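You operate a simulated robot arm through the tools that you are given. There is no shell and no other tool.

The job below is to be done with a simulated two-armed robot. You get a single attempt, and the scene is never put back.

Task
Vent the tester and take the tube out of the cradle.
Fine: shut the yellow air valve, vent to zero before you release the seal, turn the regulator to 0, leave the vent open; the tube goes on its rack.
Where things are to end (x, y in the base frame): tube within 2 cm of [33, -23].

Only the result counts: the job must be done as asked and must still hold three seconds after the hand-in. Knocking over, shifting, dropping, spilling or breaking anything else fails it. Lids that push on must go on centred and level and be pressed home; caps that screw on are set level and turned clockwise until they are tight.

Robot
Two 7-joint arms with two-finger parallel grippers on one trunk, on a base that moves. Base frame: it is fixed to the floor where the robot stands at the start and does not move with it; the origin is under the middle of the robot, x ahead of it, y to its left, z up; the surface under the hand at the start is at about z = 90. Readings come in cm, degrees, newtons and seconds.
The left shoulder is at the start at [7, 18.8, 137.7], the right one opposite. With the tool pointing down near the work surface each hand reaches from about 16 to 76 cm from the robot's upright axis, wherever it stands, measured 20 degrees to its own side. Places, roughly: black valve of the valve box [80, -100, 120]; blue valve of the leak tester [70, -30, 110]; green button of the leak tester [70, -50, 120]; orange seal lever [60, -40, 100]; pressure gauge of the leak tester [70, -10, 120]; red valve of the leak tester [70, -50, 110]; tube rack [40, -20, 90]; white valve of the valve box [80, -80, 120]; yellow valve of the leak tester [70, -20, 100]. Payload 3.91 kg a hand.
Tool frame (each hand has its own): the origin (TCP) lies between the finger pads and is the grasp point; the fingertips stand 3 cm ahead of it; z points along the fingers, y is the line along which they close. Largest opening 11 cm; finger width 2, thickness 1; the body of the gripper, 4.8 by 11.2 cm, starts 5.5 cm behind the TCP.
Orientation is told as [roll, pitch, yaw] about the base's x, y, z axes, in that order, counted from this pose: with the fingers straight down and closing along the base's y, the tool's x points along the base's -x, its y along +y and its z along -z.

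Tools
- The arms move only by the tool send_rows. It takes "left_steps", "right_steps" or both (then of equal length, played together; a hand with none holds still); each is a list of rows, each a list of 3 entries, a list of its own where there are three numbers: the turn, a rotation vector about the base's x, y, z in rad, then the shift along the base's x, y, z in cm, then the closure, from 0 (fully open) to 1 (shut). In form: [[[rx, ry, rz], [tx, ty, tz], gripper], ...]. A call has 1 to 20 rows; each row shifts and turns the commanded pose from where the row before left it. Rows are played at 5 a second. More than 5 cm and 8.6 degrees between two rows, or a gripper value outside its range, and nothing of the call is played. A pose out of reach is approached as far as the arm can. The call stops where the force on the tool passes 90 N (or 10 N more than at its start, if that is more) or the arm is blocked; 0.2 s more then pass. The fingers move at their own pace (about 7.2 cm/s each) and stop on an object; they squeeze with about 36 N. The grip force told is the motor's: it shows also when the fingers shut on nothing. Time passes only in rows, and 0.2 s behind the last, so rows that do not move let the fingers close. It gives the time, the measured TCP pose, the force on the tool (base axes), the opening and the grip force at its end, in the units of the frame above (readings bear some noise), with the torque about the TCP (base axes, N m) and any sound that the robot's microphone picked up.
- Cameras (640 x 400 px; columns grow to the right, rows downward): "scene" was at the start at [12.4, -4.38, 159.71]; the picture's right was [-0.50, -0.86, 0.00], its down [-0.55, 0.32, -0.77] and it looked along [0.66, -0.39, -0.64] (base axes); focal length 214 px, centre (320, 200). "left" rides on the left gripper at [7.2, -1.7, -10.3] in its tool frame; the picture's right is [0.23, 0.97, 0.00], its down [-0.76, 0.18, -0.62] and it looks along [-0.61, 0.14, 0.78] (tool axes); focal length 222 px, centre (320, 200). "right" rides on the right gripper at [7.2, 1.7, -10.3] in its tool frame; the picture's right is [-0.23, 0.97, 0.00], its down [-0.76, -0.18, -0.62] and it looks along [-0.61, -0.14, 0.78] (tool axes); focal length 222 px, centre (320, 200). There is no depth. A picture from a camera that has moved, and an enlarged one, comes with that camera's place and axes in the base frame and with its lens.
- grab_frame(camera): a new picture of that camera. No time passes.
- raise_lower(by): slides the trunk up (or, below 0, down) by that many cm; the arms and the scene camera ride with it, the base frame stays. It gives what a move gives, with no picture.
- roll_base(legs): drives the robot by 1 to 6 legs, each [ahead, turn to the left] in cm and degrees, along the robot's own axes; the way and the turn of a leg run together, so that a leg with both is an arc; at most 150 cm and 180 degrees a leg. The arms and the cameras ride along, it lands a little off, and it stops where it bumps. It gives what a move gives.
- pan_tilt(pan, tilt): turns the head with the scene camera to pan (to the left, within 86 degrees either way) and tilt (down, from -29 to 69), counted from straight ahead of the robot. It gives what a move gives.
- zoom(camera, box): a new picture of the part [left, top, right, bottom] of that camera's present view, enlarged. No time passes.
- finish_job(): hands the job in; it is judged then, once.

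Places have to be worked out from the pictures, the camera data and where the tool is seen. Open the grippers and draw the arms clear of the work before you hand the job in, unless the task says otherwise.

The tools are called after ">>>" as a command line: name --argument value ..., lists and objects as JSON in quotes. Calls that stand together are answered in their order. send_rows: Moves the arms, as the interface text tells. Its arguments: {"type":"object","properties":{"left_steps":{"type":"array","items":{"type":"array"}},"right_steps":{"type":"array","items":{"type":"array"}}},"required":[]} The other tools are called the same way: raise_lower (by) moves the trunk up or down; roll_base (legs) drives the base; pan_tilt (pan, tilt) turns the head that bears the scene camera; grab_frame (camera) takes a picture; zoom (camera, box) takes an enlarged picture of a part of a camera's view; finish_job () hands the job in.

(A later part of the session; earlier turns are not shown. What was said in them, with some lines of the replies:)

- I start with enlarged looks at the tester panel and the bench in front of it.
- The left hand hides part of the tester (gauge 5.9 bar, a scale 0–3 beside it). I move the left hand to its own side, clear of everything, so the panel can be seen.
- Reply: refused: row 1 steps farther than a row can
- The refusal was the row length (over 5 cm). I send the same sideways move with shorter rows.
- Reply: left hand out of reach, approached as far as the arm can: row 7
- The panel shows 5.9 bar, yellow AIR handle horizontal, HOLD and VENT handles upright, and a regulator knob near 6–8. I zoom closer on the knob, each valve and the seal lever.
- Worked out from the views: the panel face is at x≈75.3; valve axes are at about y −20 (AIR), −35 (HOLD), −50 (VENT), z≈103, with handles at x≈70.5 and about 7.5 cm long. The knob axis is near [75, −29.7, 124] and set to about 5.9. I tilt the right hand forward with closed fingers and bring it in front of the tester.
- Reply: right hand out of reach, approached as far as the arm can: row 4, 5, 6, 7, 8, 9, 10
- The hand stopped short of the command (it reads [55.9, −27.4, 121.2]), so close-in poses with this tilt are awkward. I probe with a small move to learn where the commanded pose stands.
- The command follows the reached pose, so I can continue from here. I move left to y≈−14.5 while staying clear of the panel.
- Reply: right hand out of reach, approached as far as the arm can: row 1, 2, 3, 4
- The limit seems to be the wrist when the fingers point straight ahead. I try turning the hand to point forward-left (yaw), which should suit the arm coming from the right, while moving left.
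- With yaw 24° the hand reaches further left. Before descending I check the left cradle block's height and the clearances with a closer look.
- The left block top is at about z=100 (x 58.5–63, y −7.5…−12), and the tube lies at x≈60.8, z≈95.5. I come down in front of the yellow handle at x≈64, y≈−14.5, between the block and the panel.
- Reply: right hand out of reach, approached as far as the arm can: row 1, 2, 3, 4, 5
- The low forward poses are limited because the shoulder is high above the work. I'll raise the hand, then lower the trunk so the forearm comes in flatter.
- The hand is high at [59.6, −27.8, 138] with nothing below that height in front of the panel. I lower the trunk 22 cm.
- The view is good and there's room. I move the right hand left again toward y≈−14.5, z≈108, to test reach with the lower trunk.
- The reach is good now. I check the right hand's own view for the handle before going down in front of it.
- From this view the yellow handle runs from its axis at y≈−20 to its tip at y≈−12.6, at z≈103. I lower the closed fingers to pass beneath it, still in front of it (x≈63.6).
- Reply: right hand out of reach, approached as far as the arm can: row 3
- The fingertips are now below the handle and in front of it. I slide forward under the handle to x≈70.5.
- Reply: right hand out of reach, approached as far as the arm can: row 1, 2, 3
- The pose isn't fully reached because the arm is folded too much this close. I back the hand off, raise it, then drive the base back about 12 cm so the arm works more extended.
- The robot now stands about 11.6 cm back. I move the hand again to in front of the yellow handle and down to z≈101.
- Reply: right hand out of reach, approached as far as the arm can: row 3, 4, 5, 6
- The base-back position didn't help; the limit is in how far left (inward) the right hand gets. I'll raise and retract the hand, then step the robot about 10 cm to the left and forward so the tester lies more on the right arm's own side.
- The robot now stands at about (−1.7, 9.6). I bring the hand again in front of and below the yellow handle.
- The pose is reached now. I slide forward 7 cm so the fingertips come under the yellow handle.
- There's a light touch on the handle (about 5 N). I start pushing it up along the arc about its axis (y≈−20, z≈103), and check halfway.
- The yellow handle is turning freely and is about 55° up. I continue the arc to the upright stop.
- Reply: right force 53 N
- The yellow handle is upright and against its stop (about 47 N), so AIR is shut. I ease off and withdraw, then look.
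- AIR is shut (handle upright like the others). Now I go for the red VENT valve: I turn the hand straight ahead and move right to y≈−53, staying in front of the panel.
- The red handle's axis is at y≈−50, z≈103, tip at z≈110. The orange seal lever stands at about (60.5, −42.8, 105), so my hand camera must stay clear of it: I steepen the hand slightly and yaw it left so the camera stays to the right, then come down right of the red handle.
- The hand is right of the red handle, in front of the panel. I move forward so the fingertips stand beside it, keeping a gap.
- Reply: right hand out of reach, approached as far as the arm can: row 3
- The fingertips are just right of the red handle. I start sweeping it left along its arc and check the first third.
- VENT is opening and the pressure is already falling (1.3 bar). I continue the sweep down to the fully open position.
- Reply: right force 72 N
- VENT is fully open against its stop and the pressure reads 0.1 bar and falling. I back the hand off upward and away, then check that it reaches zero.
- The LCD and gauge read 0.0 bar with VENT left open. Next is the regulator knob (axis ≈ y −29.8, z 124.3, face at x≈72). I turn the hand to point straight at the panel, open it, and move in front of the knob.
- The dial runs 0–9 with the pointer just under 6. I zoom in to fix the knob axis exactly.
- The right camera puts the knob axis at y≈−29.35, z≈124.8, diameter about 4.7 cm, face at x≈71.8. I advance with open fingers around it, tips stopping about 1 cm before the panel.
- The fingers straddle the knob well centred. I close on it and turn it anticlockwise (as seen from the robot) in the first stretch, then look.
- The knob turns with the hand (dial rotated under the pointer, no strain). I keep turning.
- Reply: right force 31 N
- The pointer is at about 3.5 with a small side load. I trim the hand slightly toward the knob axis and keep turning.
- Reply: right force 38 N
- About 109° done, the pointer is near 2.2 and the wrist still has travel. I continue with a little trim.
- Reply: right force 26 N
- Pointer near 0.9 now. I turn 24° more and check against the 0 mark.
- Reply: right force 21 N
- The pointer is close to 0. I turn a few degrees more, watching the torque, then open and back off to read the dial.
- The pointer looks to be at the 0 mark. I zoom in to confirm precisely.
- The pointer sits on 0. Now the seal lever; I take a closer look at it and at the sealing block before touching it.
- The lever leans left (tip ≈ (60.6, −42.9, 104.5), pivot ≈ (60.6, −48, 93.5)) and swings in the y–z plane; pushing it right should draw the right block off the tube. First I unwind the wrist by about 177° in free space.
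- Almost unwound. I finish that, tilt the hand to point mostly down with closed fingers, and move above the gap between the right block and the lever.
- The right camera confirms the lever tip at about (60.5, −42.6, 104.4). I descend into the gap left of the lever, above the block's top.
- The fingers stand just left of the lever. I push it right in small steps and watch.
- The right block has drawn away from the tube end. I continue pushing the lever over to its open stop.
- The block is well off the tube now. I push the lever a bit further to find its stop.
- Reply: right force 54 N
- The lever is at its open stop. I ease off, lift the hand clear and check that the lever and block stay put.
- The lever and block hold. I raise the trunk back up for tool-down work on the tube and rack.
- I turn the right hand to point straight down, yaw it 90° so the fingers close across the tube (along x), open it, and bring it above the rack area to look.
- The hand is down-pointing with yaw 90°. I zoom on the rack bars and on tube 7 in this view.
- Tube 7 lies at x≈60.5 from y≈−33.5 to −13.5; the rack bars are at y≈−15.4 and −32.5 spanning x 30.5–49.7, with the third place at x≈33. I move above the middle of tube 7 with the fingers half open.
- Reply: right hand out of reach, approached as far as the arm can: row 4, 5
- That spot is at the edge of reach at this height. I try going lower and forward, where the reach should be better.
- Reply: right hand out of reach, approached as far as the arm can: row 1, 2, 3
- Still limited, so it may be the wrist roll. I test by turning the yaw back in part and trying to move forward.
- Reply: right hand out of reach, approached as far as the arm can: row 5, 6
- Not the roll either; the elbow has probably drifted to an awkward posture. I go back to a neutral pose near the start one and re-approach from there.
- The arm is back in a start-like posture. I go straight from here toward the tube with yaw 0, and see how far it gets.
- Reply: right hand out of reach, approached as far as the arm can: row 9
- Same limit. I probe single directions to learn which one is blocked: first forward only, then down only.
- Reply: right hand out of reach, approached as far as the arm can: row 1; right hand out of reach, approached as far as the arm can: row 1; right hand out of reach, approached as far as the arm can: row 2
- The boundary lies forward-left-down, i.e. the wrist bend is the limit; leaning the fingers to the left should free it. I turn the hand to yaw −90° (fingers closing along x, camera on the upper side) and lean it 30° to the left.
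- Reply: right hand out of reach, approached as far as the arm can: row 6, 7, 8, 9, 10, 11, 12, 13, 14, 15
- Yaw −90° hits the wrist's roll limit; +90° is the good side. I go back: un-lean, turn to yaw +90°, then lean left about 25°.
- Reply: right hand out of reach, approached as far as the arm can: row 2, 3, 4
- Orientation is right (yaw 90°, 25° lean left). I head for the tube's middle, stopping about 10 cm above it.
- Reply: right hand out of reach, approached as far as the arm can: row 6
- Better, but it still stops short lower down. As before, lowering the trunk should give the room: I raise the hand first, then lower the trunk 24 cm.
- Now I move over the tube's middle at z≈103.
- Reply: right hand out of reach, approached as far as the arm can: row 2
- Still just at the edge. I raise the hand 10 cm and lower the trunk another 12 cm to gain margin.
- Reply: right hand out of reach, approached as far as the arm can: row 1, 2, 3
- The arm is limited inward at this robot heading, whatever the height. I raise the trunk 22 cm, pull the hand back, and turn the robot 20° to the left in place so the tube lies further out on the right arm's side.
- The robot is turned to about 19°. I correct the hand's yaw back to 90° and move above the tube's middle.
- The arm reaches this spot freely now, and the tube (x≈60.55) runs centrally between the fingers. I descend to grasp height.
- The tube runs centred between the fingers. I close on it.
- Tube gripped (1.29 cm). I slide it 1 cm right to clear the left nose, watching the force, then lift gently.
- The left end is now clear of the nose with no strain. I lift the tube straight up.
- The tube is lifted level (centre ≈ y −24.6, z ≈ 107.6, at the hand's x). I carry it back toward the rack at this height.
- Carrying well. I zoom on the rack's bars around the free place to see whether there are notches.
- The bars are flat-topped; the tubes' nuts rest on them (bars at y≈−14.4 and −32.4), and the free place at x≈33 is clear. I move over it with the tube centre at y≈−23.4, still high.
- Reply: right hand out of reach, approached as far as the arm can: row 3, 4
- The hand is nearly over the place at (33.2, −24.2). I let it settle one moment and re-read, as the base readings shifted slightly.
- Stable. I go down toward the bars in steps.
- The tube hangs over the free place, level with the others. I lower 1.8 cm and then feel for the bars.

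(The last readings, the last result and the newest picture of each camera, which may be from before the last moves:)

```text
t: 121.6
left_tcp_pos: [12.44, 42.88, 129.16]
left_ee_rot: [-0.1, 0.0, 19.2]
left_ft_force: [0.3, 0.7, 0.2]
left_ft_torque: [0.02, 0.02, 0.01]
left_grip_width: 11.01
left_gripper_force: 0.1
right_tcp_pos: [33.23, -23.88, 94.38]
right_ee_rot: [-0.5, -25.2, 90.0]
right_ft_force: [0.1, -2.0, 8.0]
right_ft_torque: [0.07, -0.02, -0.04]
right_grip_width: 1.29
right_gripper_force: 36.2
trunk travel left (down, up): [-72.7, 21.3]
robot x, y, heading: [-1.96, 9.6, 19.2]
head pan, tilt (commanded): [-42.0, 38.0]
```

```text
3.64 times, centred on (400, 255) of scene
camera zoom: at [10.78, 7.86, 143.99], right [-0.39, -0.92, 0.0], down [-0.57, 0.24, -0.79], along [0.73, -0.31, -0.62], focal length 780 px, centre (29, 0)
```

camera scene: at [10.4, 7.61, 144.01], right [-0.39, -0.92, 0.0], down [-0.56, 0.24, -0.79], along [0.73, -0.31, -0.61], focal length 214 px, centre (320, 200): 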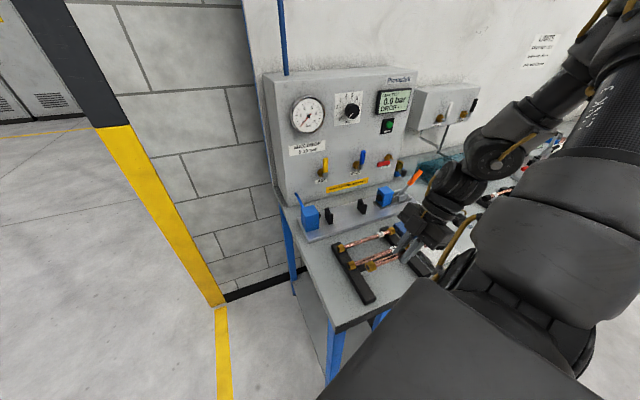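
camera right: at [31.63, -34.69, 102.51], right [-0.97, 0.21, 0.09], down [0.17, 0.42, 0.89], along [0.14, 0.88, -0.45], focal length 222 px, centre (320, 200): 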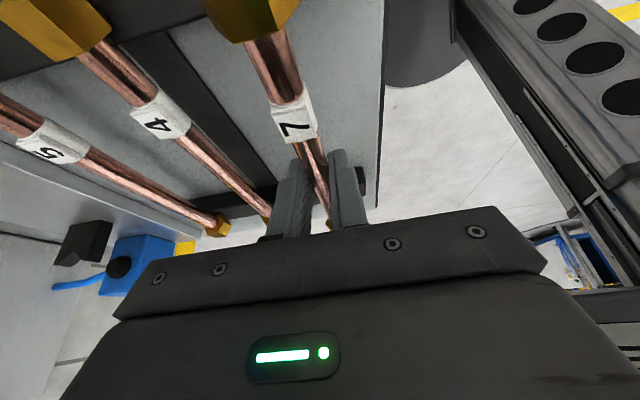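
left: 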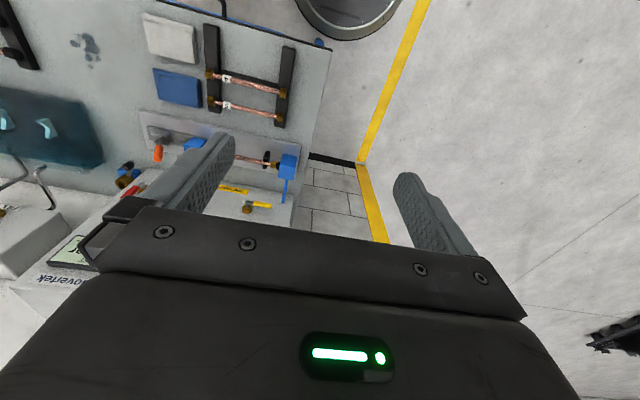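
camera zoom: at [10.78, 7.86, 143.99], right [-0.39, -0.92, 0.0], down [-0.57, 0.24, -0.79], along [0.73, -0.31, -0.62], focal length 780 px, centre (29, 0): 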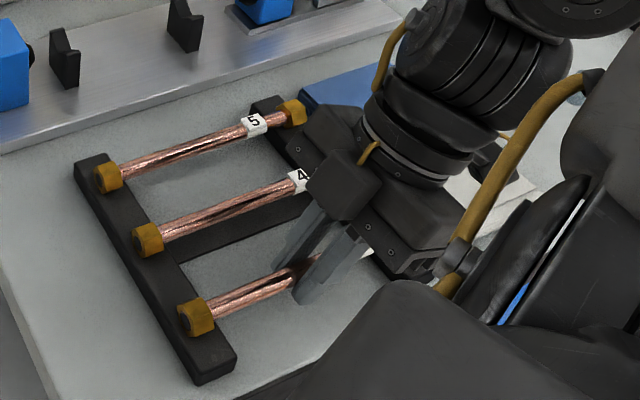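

Contact felt (8 N) with the tube at the same height as its neighbours. I press a hair further so both nuts sit, then open the fingers gently.

>>> send_rows --right_steps '[[[0, 0, 0], [0, 0, -0.1], 1], [[0, 0, 0], [0, 0, 0], 1], [[0, 0, 0], [0, 0, 0], 0.85], [[0, 0, 0], [0, 0, 0], 0.75], [[0, 0, 0], [0, 0, 0], 0.6], [[0, 0, 0], [0, 0, 0], 0.6], [[0, 0, 0], [0, 0, 0], 0.6]]'

>>> zoom --camera "scene" --box '[320, 200, 480, 310]'

>>> grab_frame --camera "right"

```text
t: 123.2
left_tcp_pos: [12.58, 42.79, 129.04]
left_ee_rot: [-0.1, 0.1, 19.3]
left_ft_force: [0.2, -0.6, 0.7]
left_ft_torque: [-0.01, 0.02, 0.02]
left_grip_width: 11.0
left_gripper_force: 0.1
right_tcp_pos: [33.22, -23.76, 94.31]
right_ee_rot: [-0.4, -25.3, 90.0]
right_ft_force: [-0.2, -0.6, 1.1]
right_ft_torque: [-0.01, 0.01, 0.0]
right_grip_width: 4.4
right_gripper_force: 0.1
trunk travel left (down, up): [-72.7, 21.3]
robot x, y, heading: [-1.86, 9.85, 19.2]
head pan, tilt (commanded): [-42.0, 38.0]
```

```text
3.64 times, centred on (400, 255) of scene
camera zoom: at [10.81, 7.85, 143.97], right [-0.39, -0.92, 0.0], down [-0.57, 0.24, -0.79], along [0.73, -0.31, -0.62], focal length 780 px, centre (29, 0)
```

zoom: 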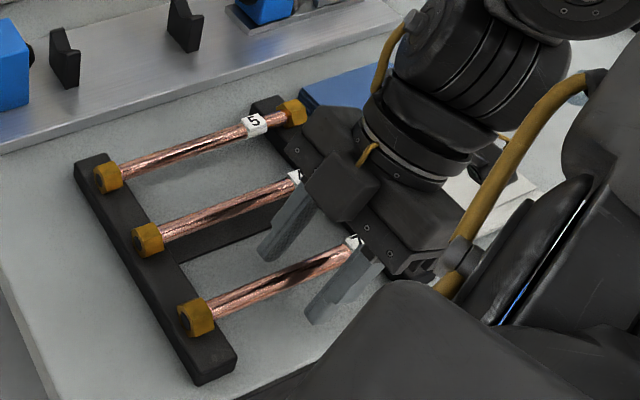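

```text
taken
camera right: at [31.6, -34.75, 100.43], right [-0.97, 0.21, 0.09], down [0.17, 0.42, 0.89], along [0.14, 0.88, -0.45], focal length 222 px, centre (320, 200)
```

right: 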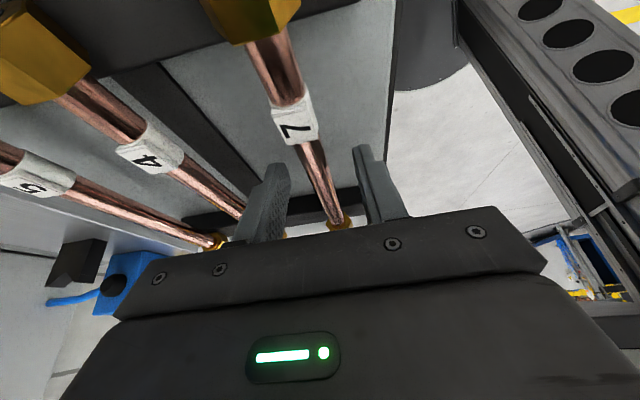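

The tube stays put on the rack. I raise the open hand straight up, clear of the tubes.

>>> send_rows --right_steps '[[[0, 0, 0], [0, 0, 1.5], 0.6], [[0, 0, 0], [0, 0, 2.5], 0.6], [[0, 0, 0], [0, -0.5, 4], 0.6], [[0, 0, 0], [0, -1, 4], 0.4], [[0, 0, 0], [0, -2, 4], 0.2], [[0, 0, 0], [0, -3, 3.5], 0], [[0, 0, 0], [0, -3, 3.5], 0], [[0, 0, 0], [0, 0, 0], 0]]'

>>> grab_frame --camera "scene"

>>> grab_frame --camera "right"

```text
t: 125.0
left_tcp_pos: [12.5, 42.93, 129.13]
left_ee_rot: [-0.1, 0.1, 19.3]
left_ft_force: [0.7, -0.1, -0.9]
left_ft_torque: [0.04, 0.02, 0.0]
left_grip_width: 11.01
left_gripper_force: 0.0
right_tcp_pos: [32.99, -33.15, 117.3]
right_ee_rot: [-0.3, -25.3, 90.2]
right_ft_force: [-0.1, -0.4, 0.5]
right_ft_torque: [0.01, 0.04, -0.04]
right_grip_width: 11.01
right_gripper_force: 0.2
trunk travel left (down, up): [-72.7, 21.3]
robot x, y, heading: [-2.01, 9.72, 19.1]
head pan, tilt (commanded): [-42.0, 38.0]
```

```text
taken
camera scene: at [10.87, 7.88, 143.97], right [-0.39, -0.92, 0.0], down [-0.57, 0.24, -0.79], along [0.73, -0.31, -0.62], focal length 214 px, centre (320, 200)
```

scene: 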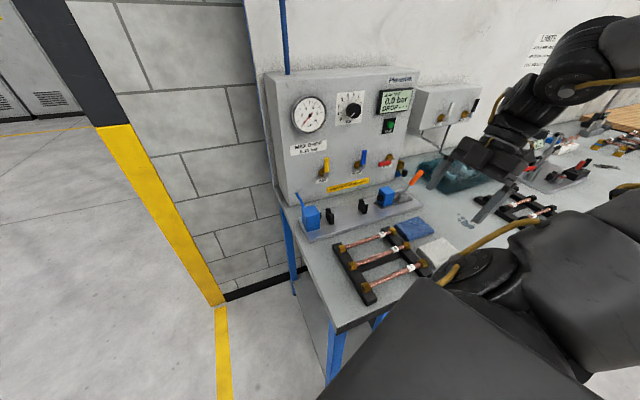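

```text
taken
camera right: at [31.44, -44.18, 123.56], right [-0.97, 0.21, 0.09], down [0.17, 0.42, 0.89], along [0.14, 0.88, -0.45], focal length 222 px, centre (320, 200)
```

right: 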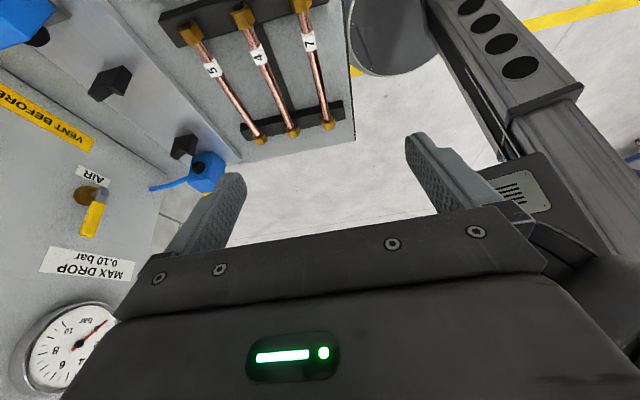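

All three tubes lie evenly on the rack. I zoom in to verify the tube, the valves, the knob and the lever.

>>> zoom --camera "scene" --box '[320, 220, 460, 310]'

>>> zoom --camera "scene" --box '[270, 70, 430, 200]'

>>> zoom --camera "scene" --box '[290, 150, 440, 240]'

>>> zoom --camera "scene" --box '[330, 85, 370, 130]'

>>> zoom --camera "right" --box '[160, 0, 360, 150]'

```text
4.44 times, centred on (390, 265) of scene
camera zoom: at [10.87, 7.88, 143.97], right [-0.39, -0.92, 0.0], down [-0.57, 0.24, -0.79], along [0.73, -0.31, -0.62], focal length 953 px, centre (9, -89)
```

zoom: 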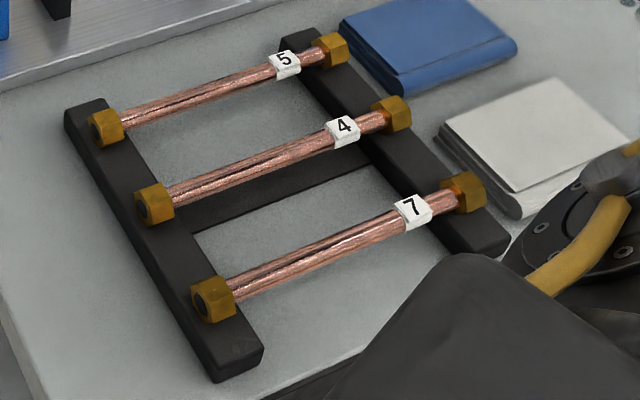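

```text
3.08 times, centred on (350, 135) of scene
camera zoom: at [10.87, 7.88, 143.97], right [-0.39, -0.92, 0.0], down [-0.57, 0.24, -0.79], along [0.73, -0.31, -0.62], focal length 660 px, centre (228, 400)
```

zoom: 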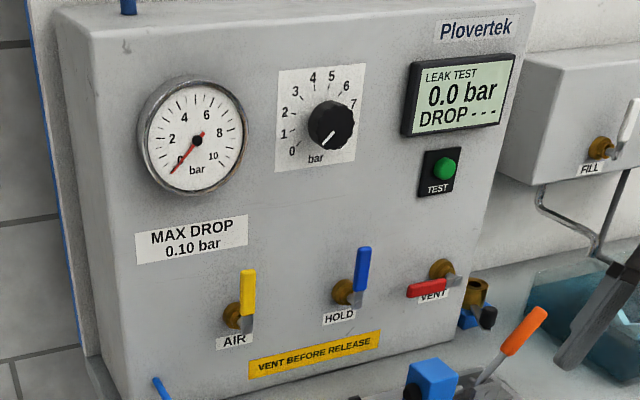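

```text
4.27 times, centred on (365, 195) of scene
camera zoom: at [10.87, 7.88, 143.97], right [-0.39, -0.92, 0.0], down [-0.57, 0.24, -0.79], along [0.73, -0.31, -0.62], focal length 915 px, centre (128, 221)
```

zoom: 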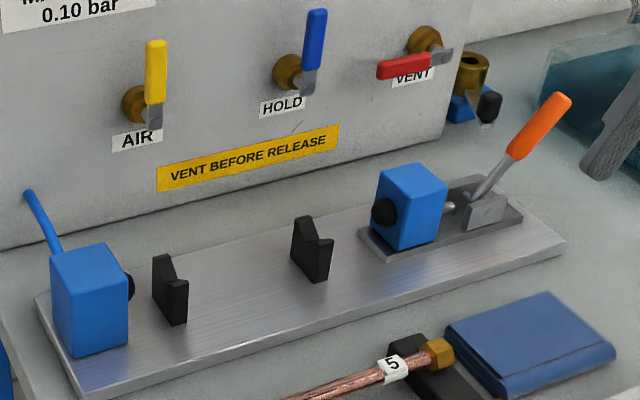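

```text
8.89 times, centred on (350, 108) of scene
camera zoom: at [10.87, 7.88, 143.97], right [-0.39, -0.92, 0.0], down [-0.57, 0.24, -0.79], along [0.73, -0.31, -0.62], focal length 1906 px, centre (53, 1022)
```

zoom: 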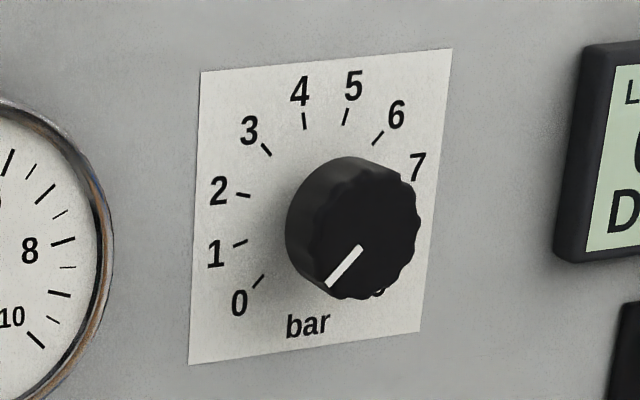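

```text
2.67 times, centred on (260, 75) of right
camera zoom: at [31.44, -44.18, 123.56], right [-0.97, 0.21, 0.09], down [0.17, 0.42, 0.89], along [0.14, 0.88, -0.45], focal length 592 px, centre (480, 533)
```

zoom: 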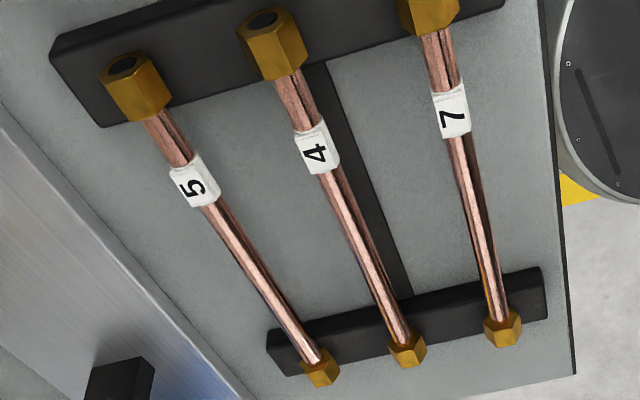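

Everything checks: AIR shut, VENT open, gauge and LCD 0.0, regulator on 0, lever open, tube 7 at about (33.1, −23.2) on the rack. I raise the trunk to lift both open hands clear of the work.

>>> raise_lower --by 16

>>> send_rows --right_steps '[[[0, 0, 0], [0, -2, 2], 0], [[0, 0, 0], [0, -2, 2], 0], [[0, 0, 0], [0, -2, 1], 0], [[0, 0, 0], [0, 0, 0], 0], [[0, 0, 0], [0, 0, 0], 0]]'

>>> grab_frame --camera "scene"

>>> zoom --camera "scene" --box '[280, 120, 460, 330]'

```text
t: 126.9
left_tcp_pos: [12.61, 42.82, 145.21]
left_ee_rot: [-0.1, 0.1, 19.3]
left_ft_force: [-0.3, 0.8, 0.5]
left_ft_torque: [-0.01, -0.02, 0.01]
left_grip_width: 10.97
left_gripper_force: 0.2
right_tcp_pos: [33.0, -33.08, 133.41]
right_ee_rot: [-0.4, -25.2, 90.0]
right_ft_force: [-0.1, 0.3, -0.3]
right_ft_torque: [0.01, 0.01, -0.03]
right_grip_width: 11.01
right_gripper_force: 0.0
trunk travel left (down, up): [-88.7, 5.3]
robot x, y, heading: [-2.04, 9.41, 19.1]
head pan, tilt (commanded): [-42.0, 38.0]
```

```text
t: 128.1
left_tcp_pos: [12.43, 42.77, 145.23]
left_ee_rot: [-0.1, 0.0, 19.3]
left_ft_force: [0.2, 0.0, -0.1]
left_ft_torque: [0.01, 0.02, 0.02]
left_grip_width: 10.98
left_gripper_force: 0.1
right_tcp_pos: [33.12, -39.33, 138.41]
right_ee_rot: [-0.4, -25.2, 90.1]
right_ft_force: [1.0, -0.5, -0.3]
right_ft_torque: [0.0, -0.03, 0.0]
right_grip_width: 11.0
right_gripper_force: 0.2
trunk travel left (down, up): [-88.7, 5.3]
robot x, y, heading: [-1.97, 9.93, 18.9]
head pan, tilt (commanded): [-42.0, 38.0]
```

```text
taken
camera scene: at [10.77, 7.85, 159.98], right [-0.39, -0.92, 0.0], down [-0.57, 0.24, -0.79], along [0.73, -0.31, -0.62], focal length 214 px, centre (320, 200)
```

scene: 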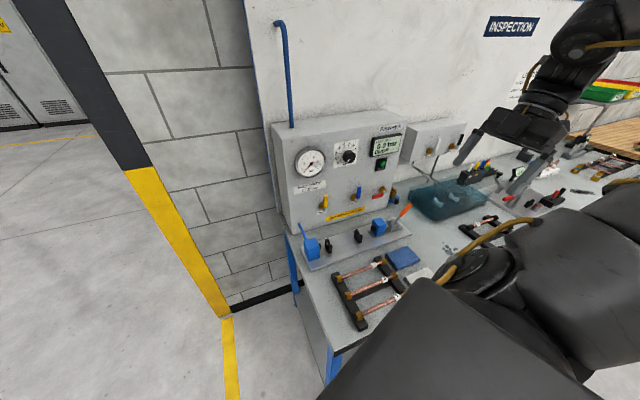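

```text
1.90 times, centred on (370, 225) of scene
camera zoom: at [10.77, 7.85, 159.98], right [-0.39, -0.92, 0.0], down [-0.57, 0.24, -0.79], along [0.73, -0.31, -0.62], focal length 408 px, centre (225, 152)
```

zoom: 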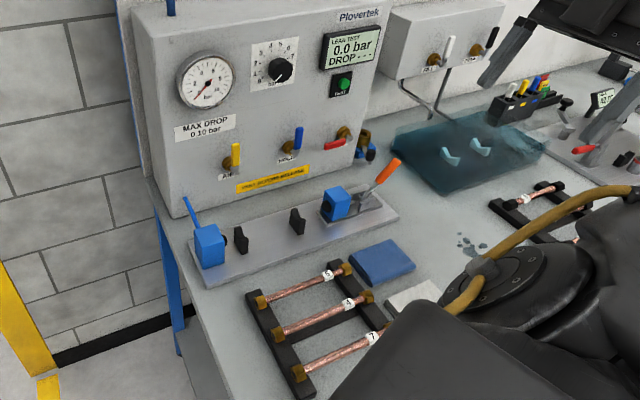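

Both hands are open and well clear, the tube rests on the rack at its place, and the tester is vented with AIR shut, the regulator at 0 and VENT open. I hand the job in.

>>> finish_job

```text
The job is handed in.
```

The tester is vented, the tube is out of the cradle and on its rack, and I've handed the job in. I don't have the judge's result yet.

How things stood at the hand-in:

- **Air valve:** the yellow handle is turned upright against its stop, so it is shut.
- **Pressure:** the display and gauge read 0.0 bar before I moved the seal lever.
- **Vent:** the red handle is fully over and left open.
- **Regulator:** the knob is turned down from about 5.9; its pointer is on the 0 mark.
- **Seal:** the orange lever is at its open stop and the right block is drawn back from the tube.
- **Tube:** tube 7 rests level on the rack beside tubes 4 and 5. I measured its centre at about [33.1, -23.2]; the target was [33, -23].

I left the blue HOLD valve as it was. Both grippers are open and raised clear of the bench. The robot itself ended about 10 cm left of where it started and turned about 19 degrees, because I had to move it to reach the tube.
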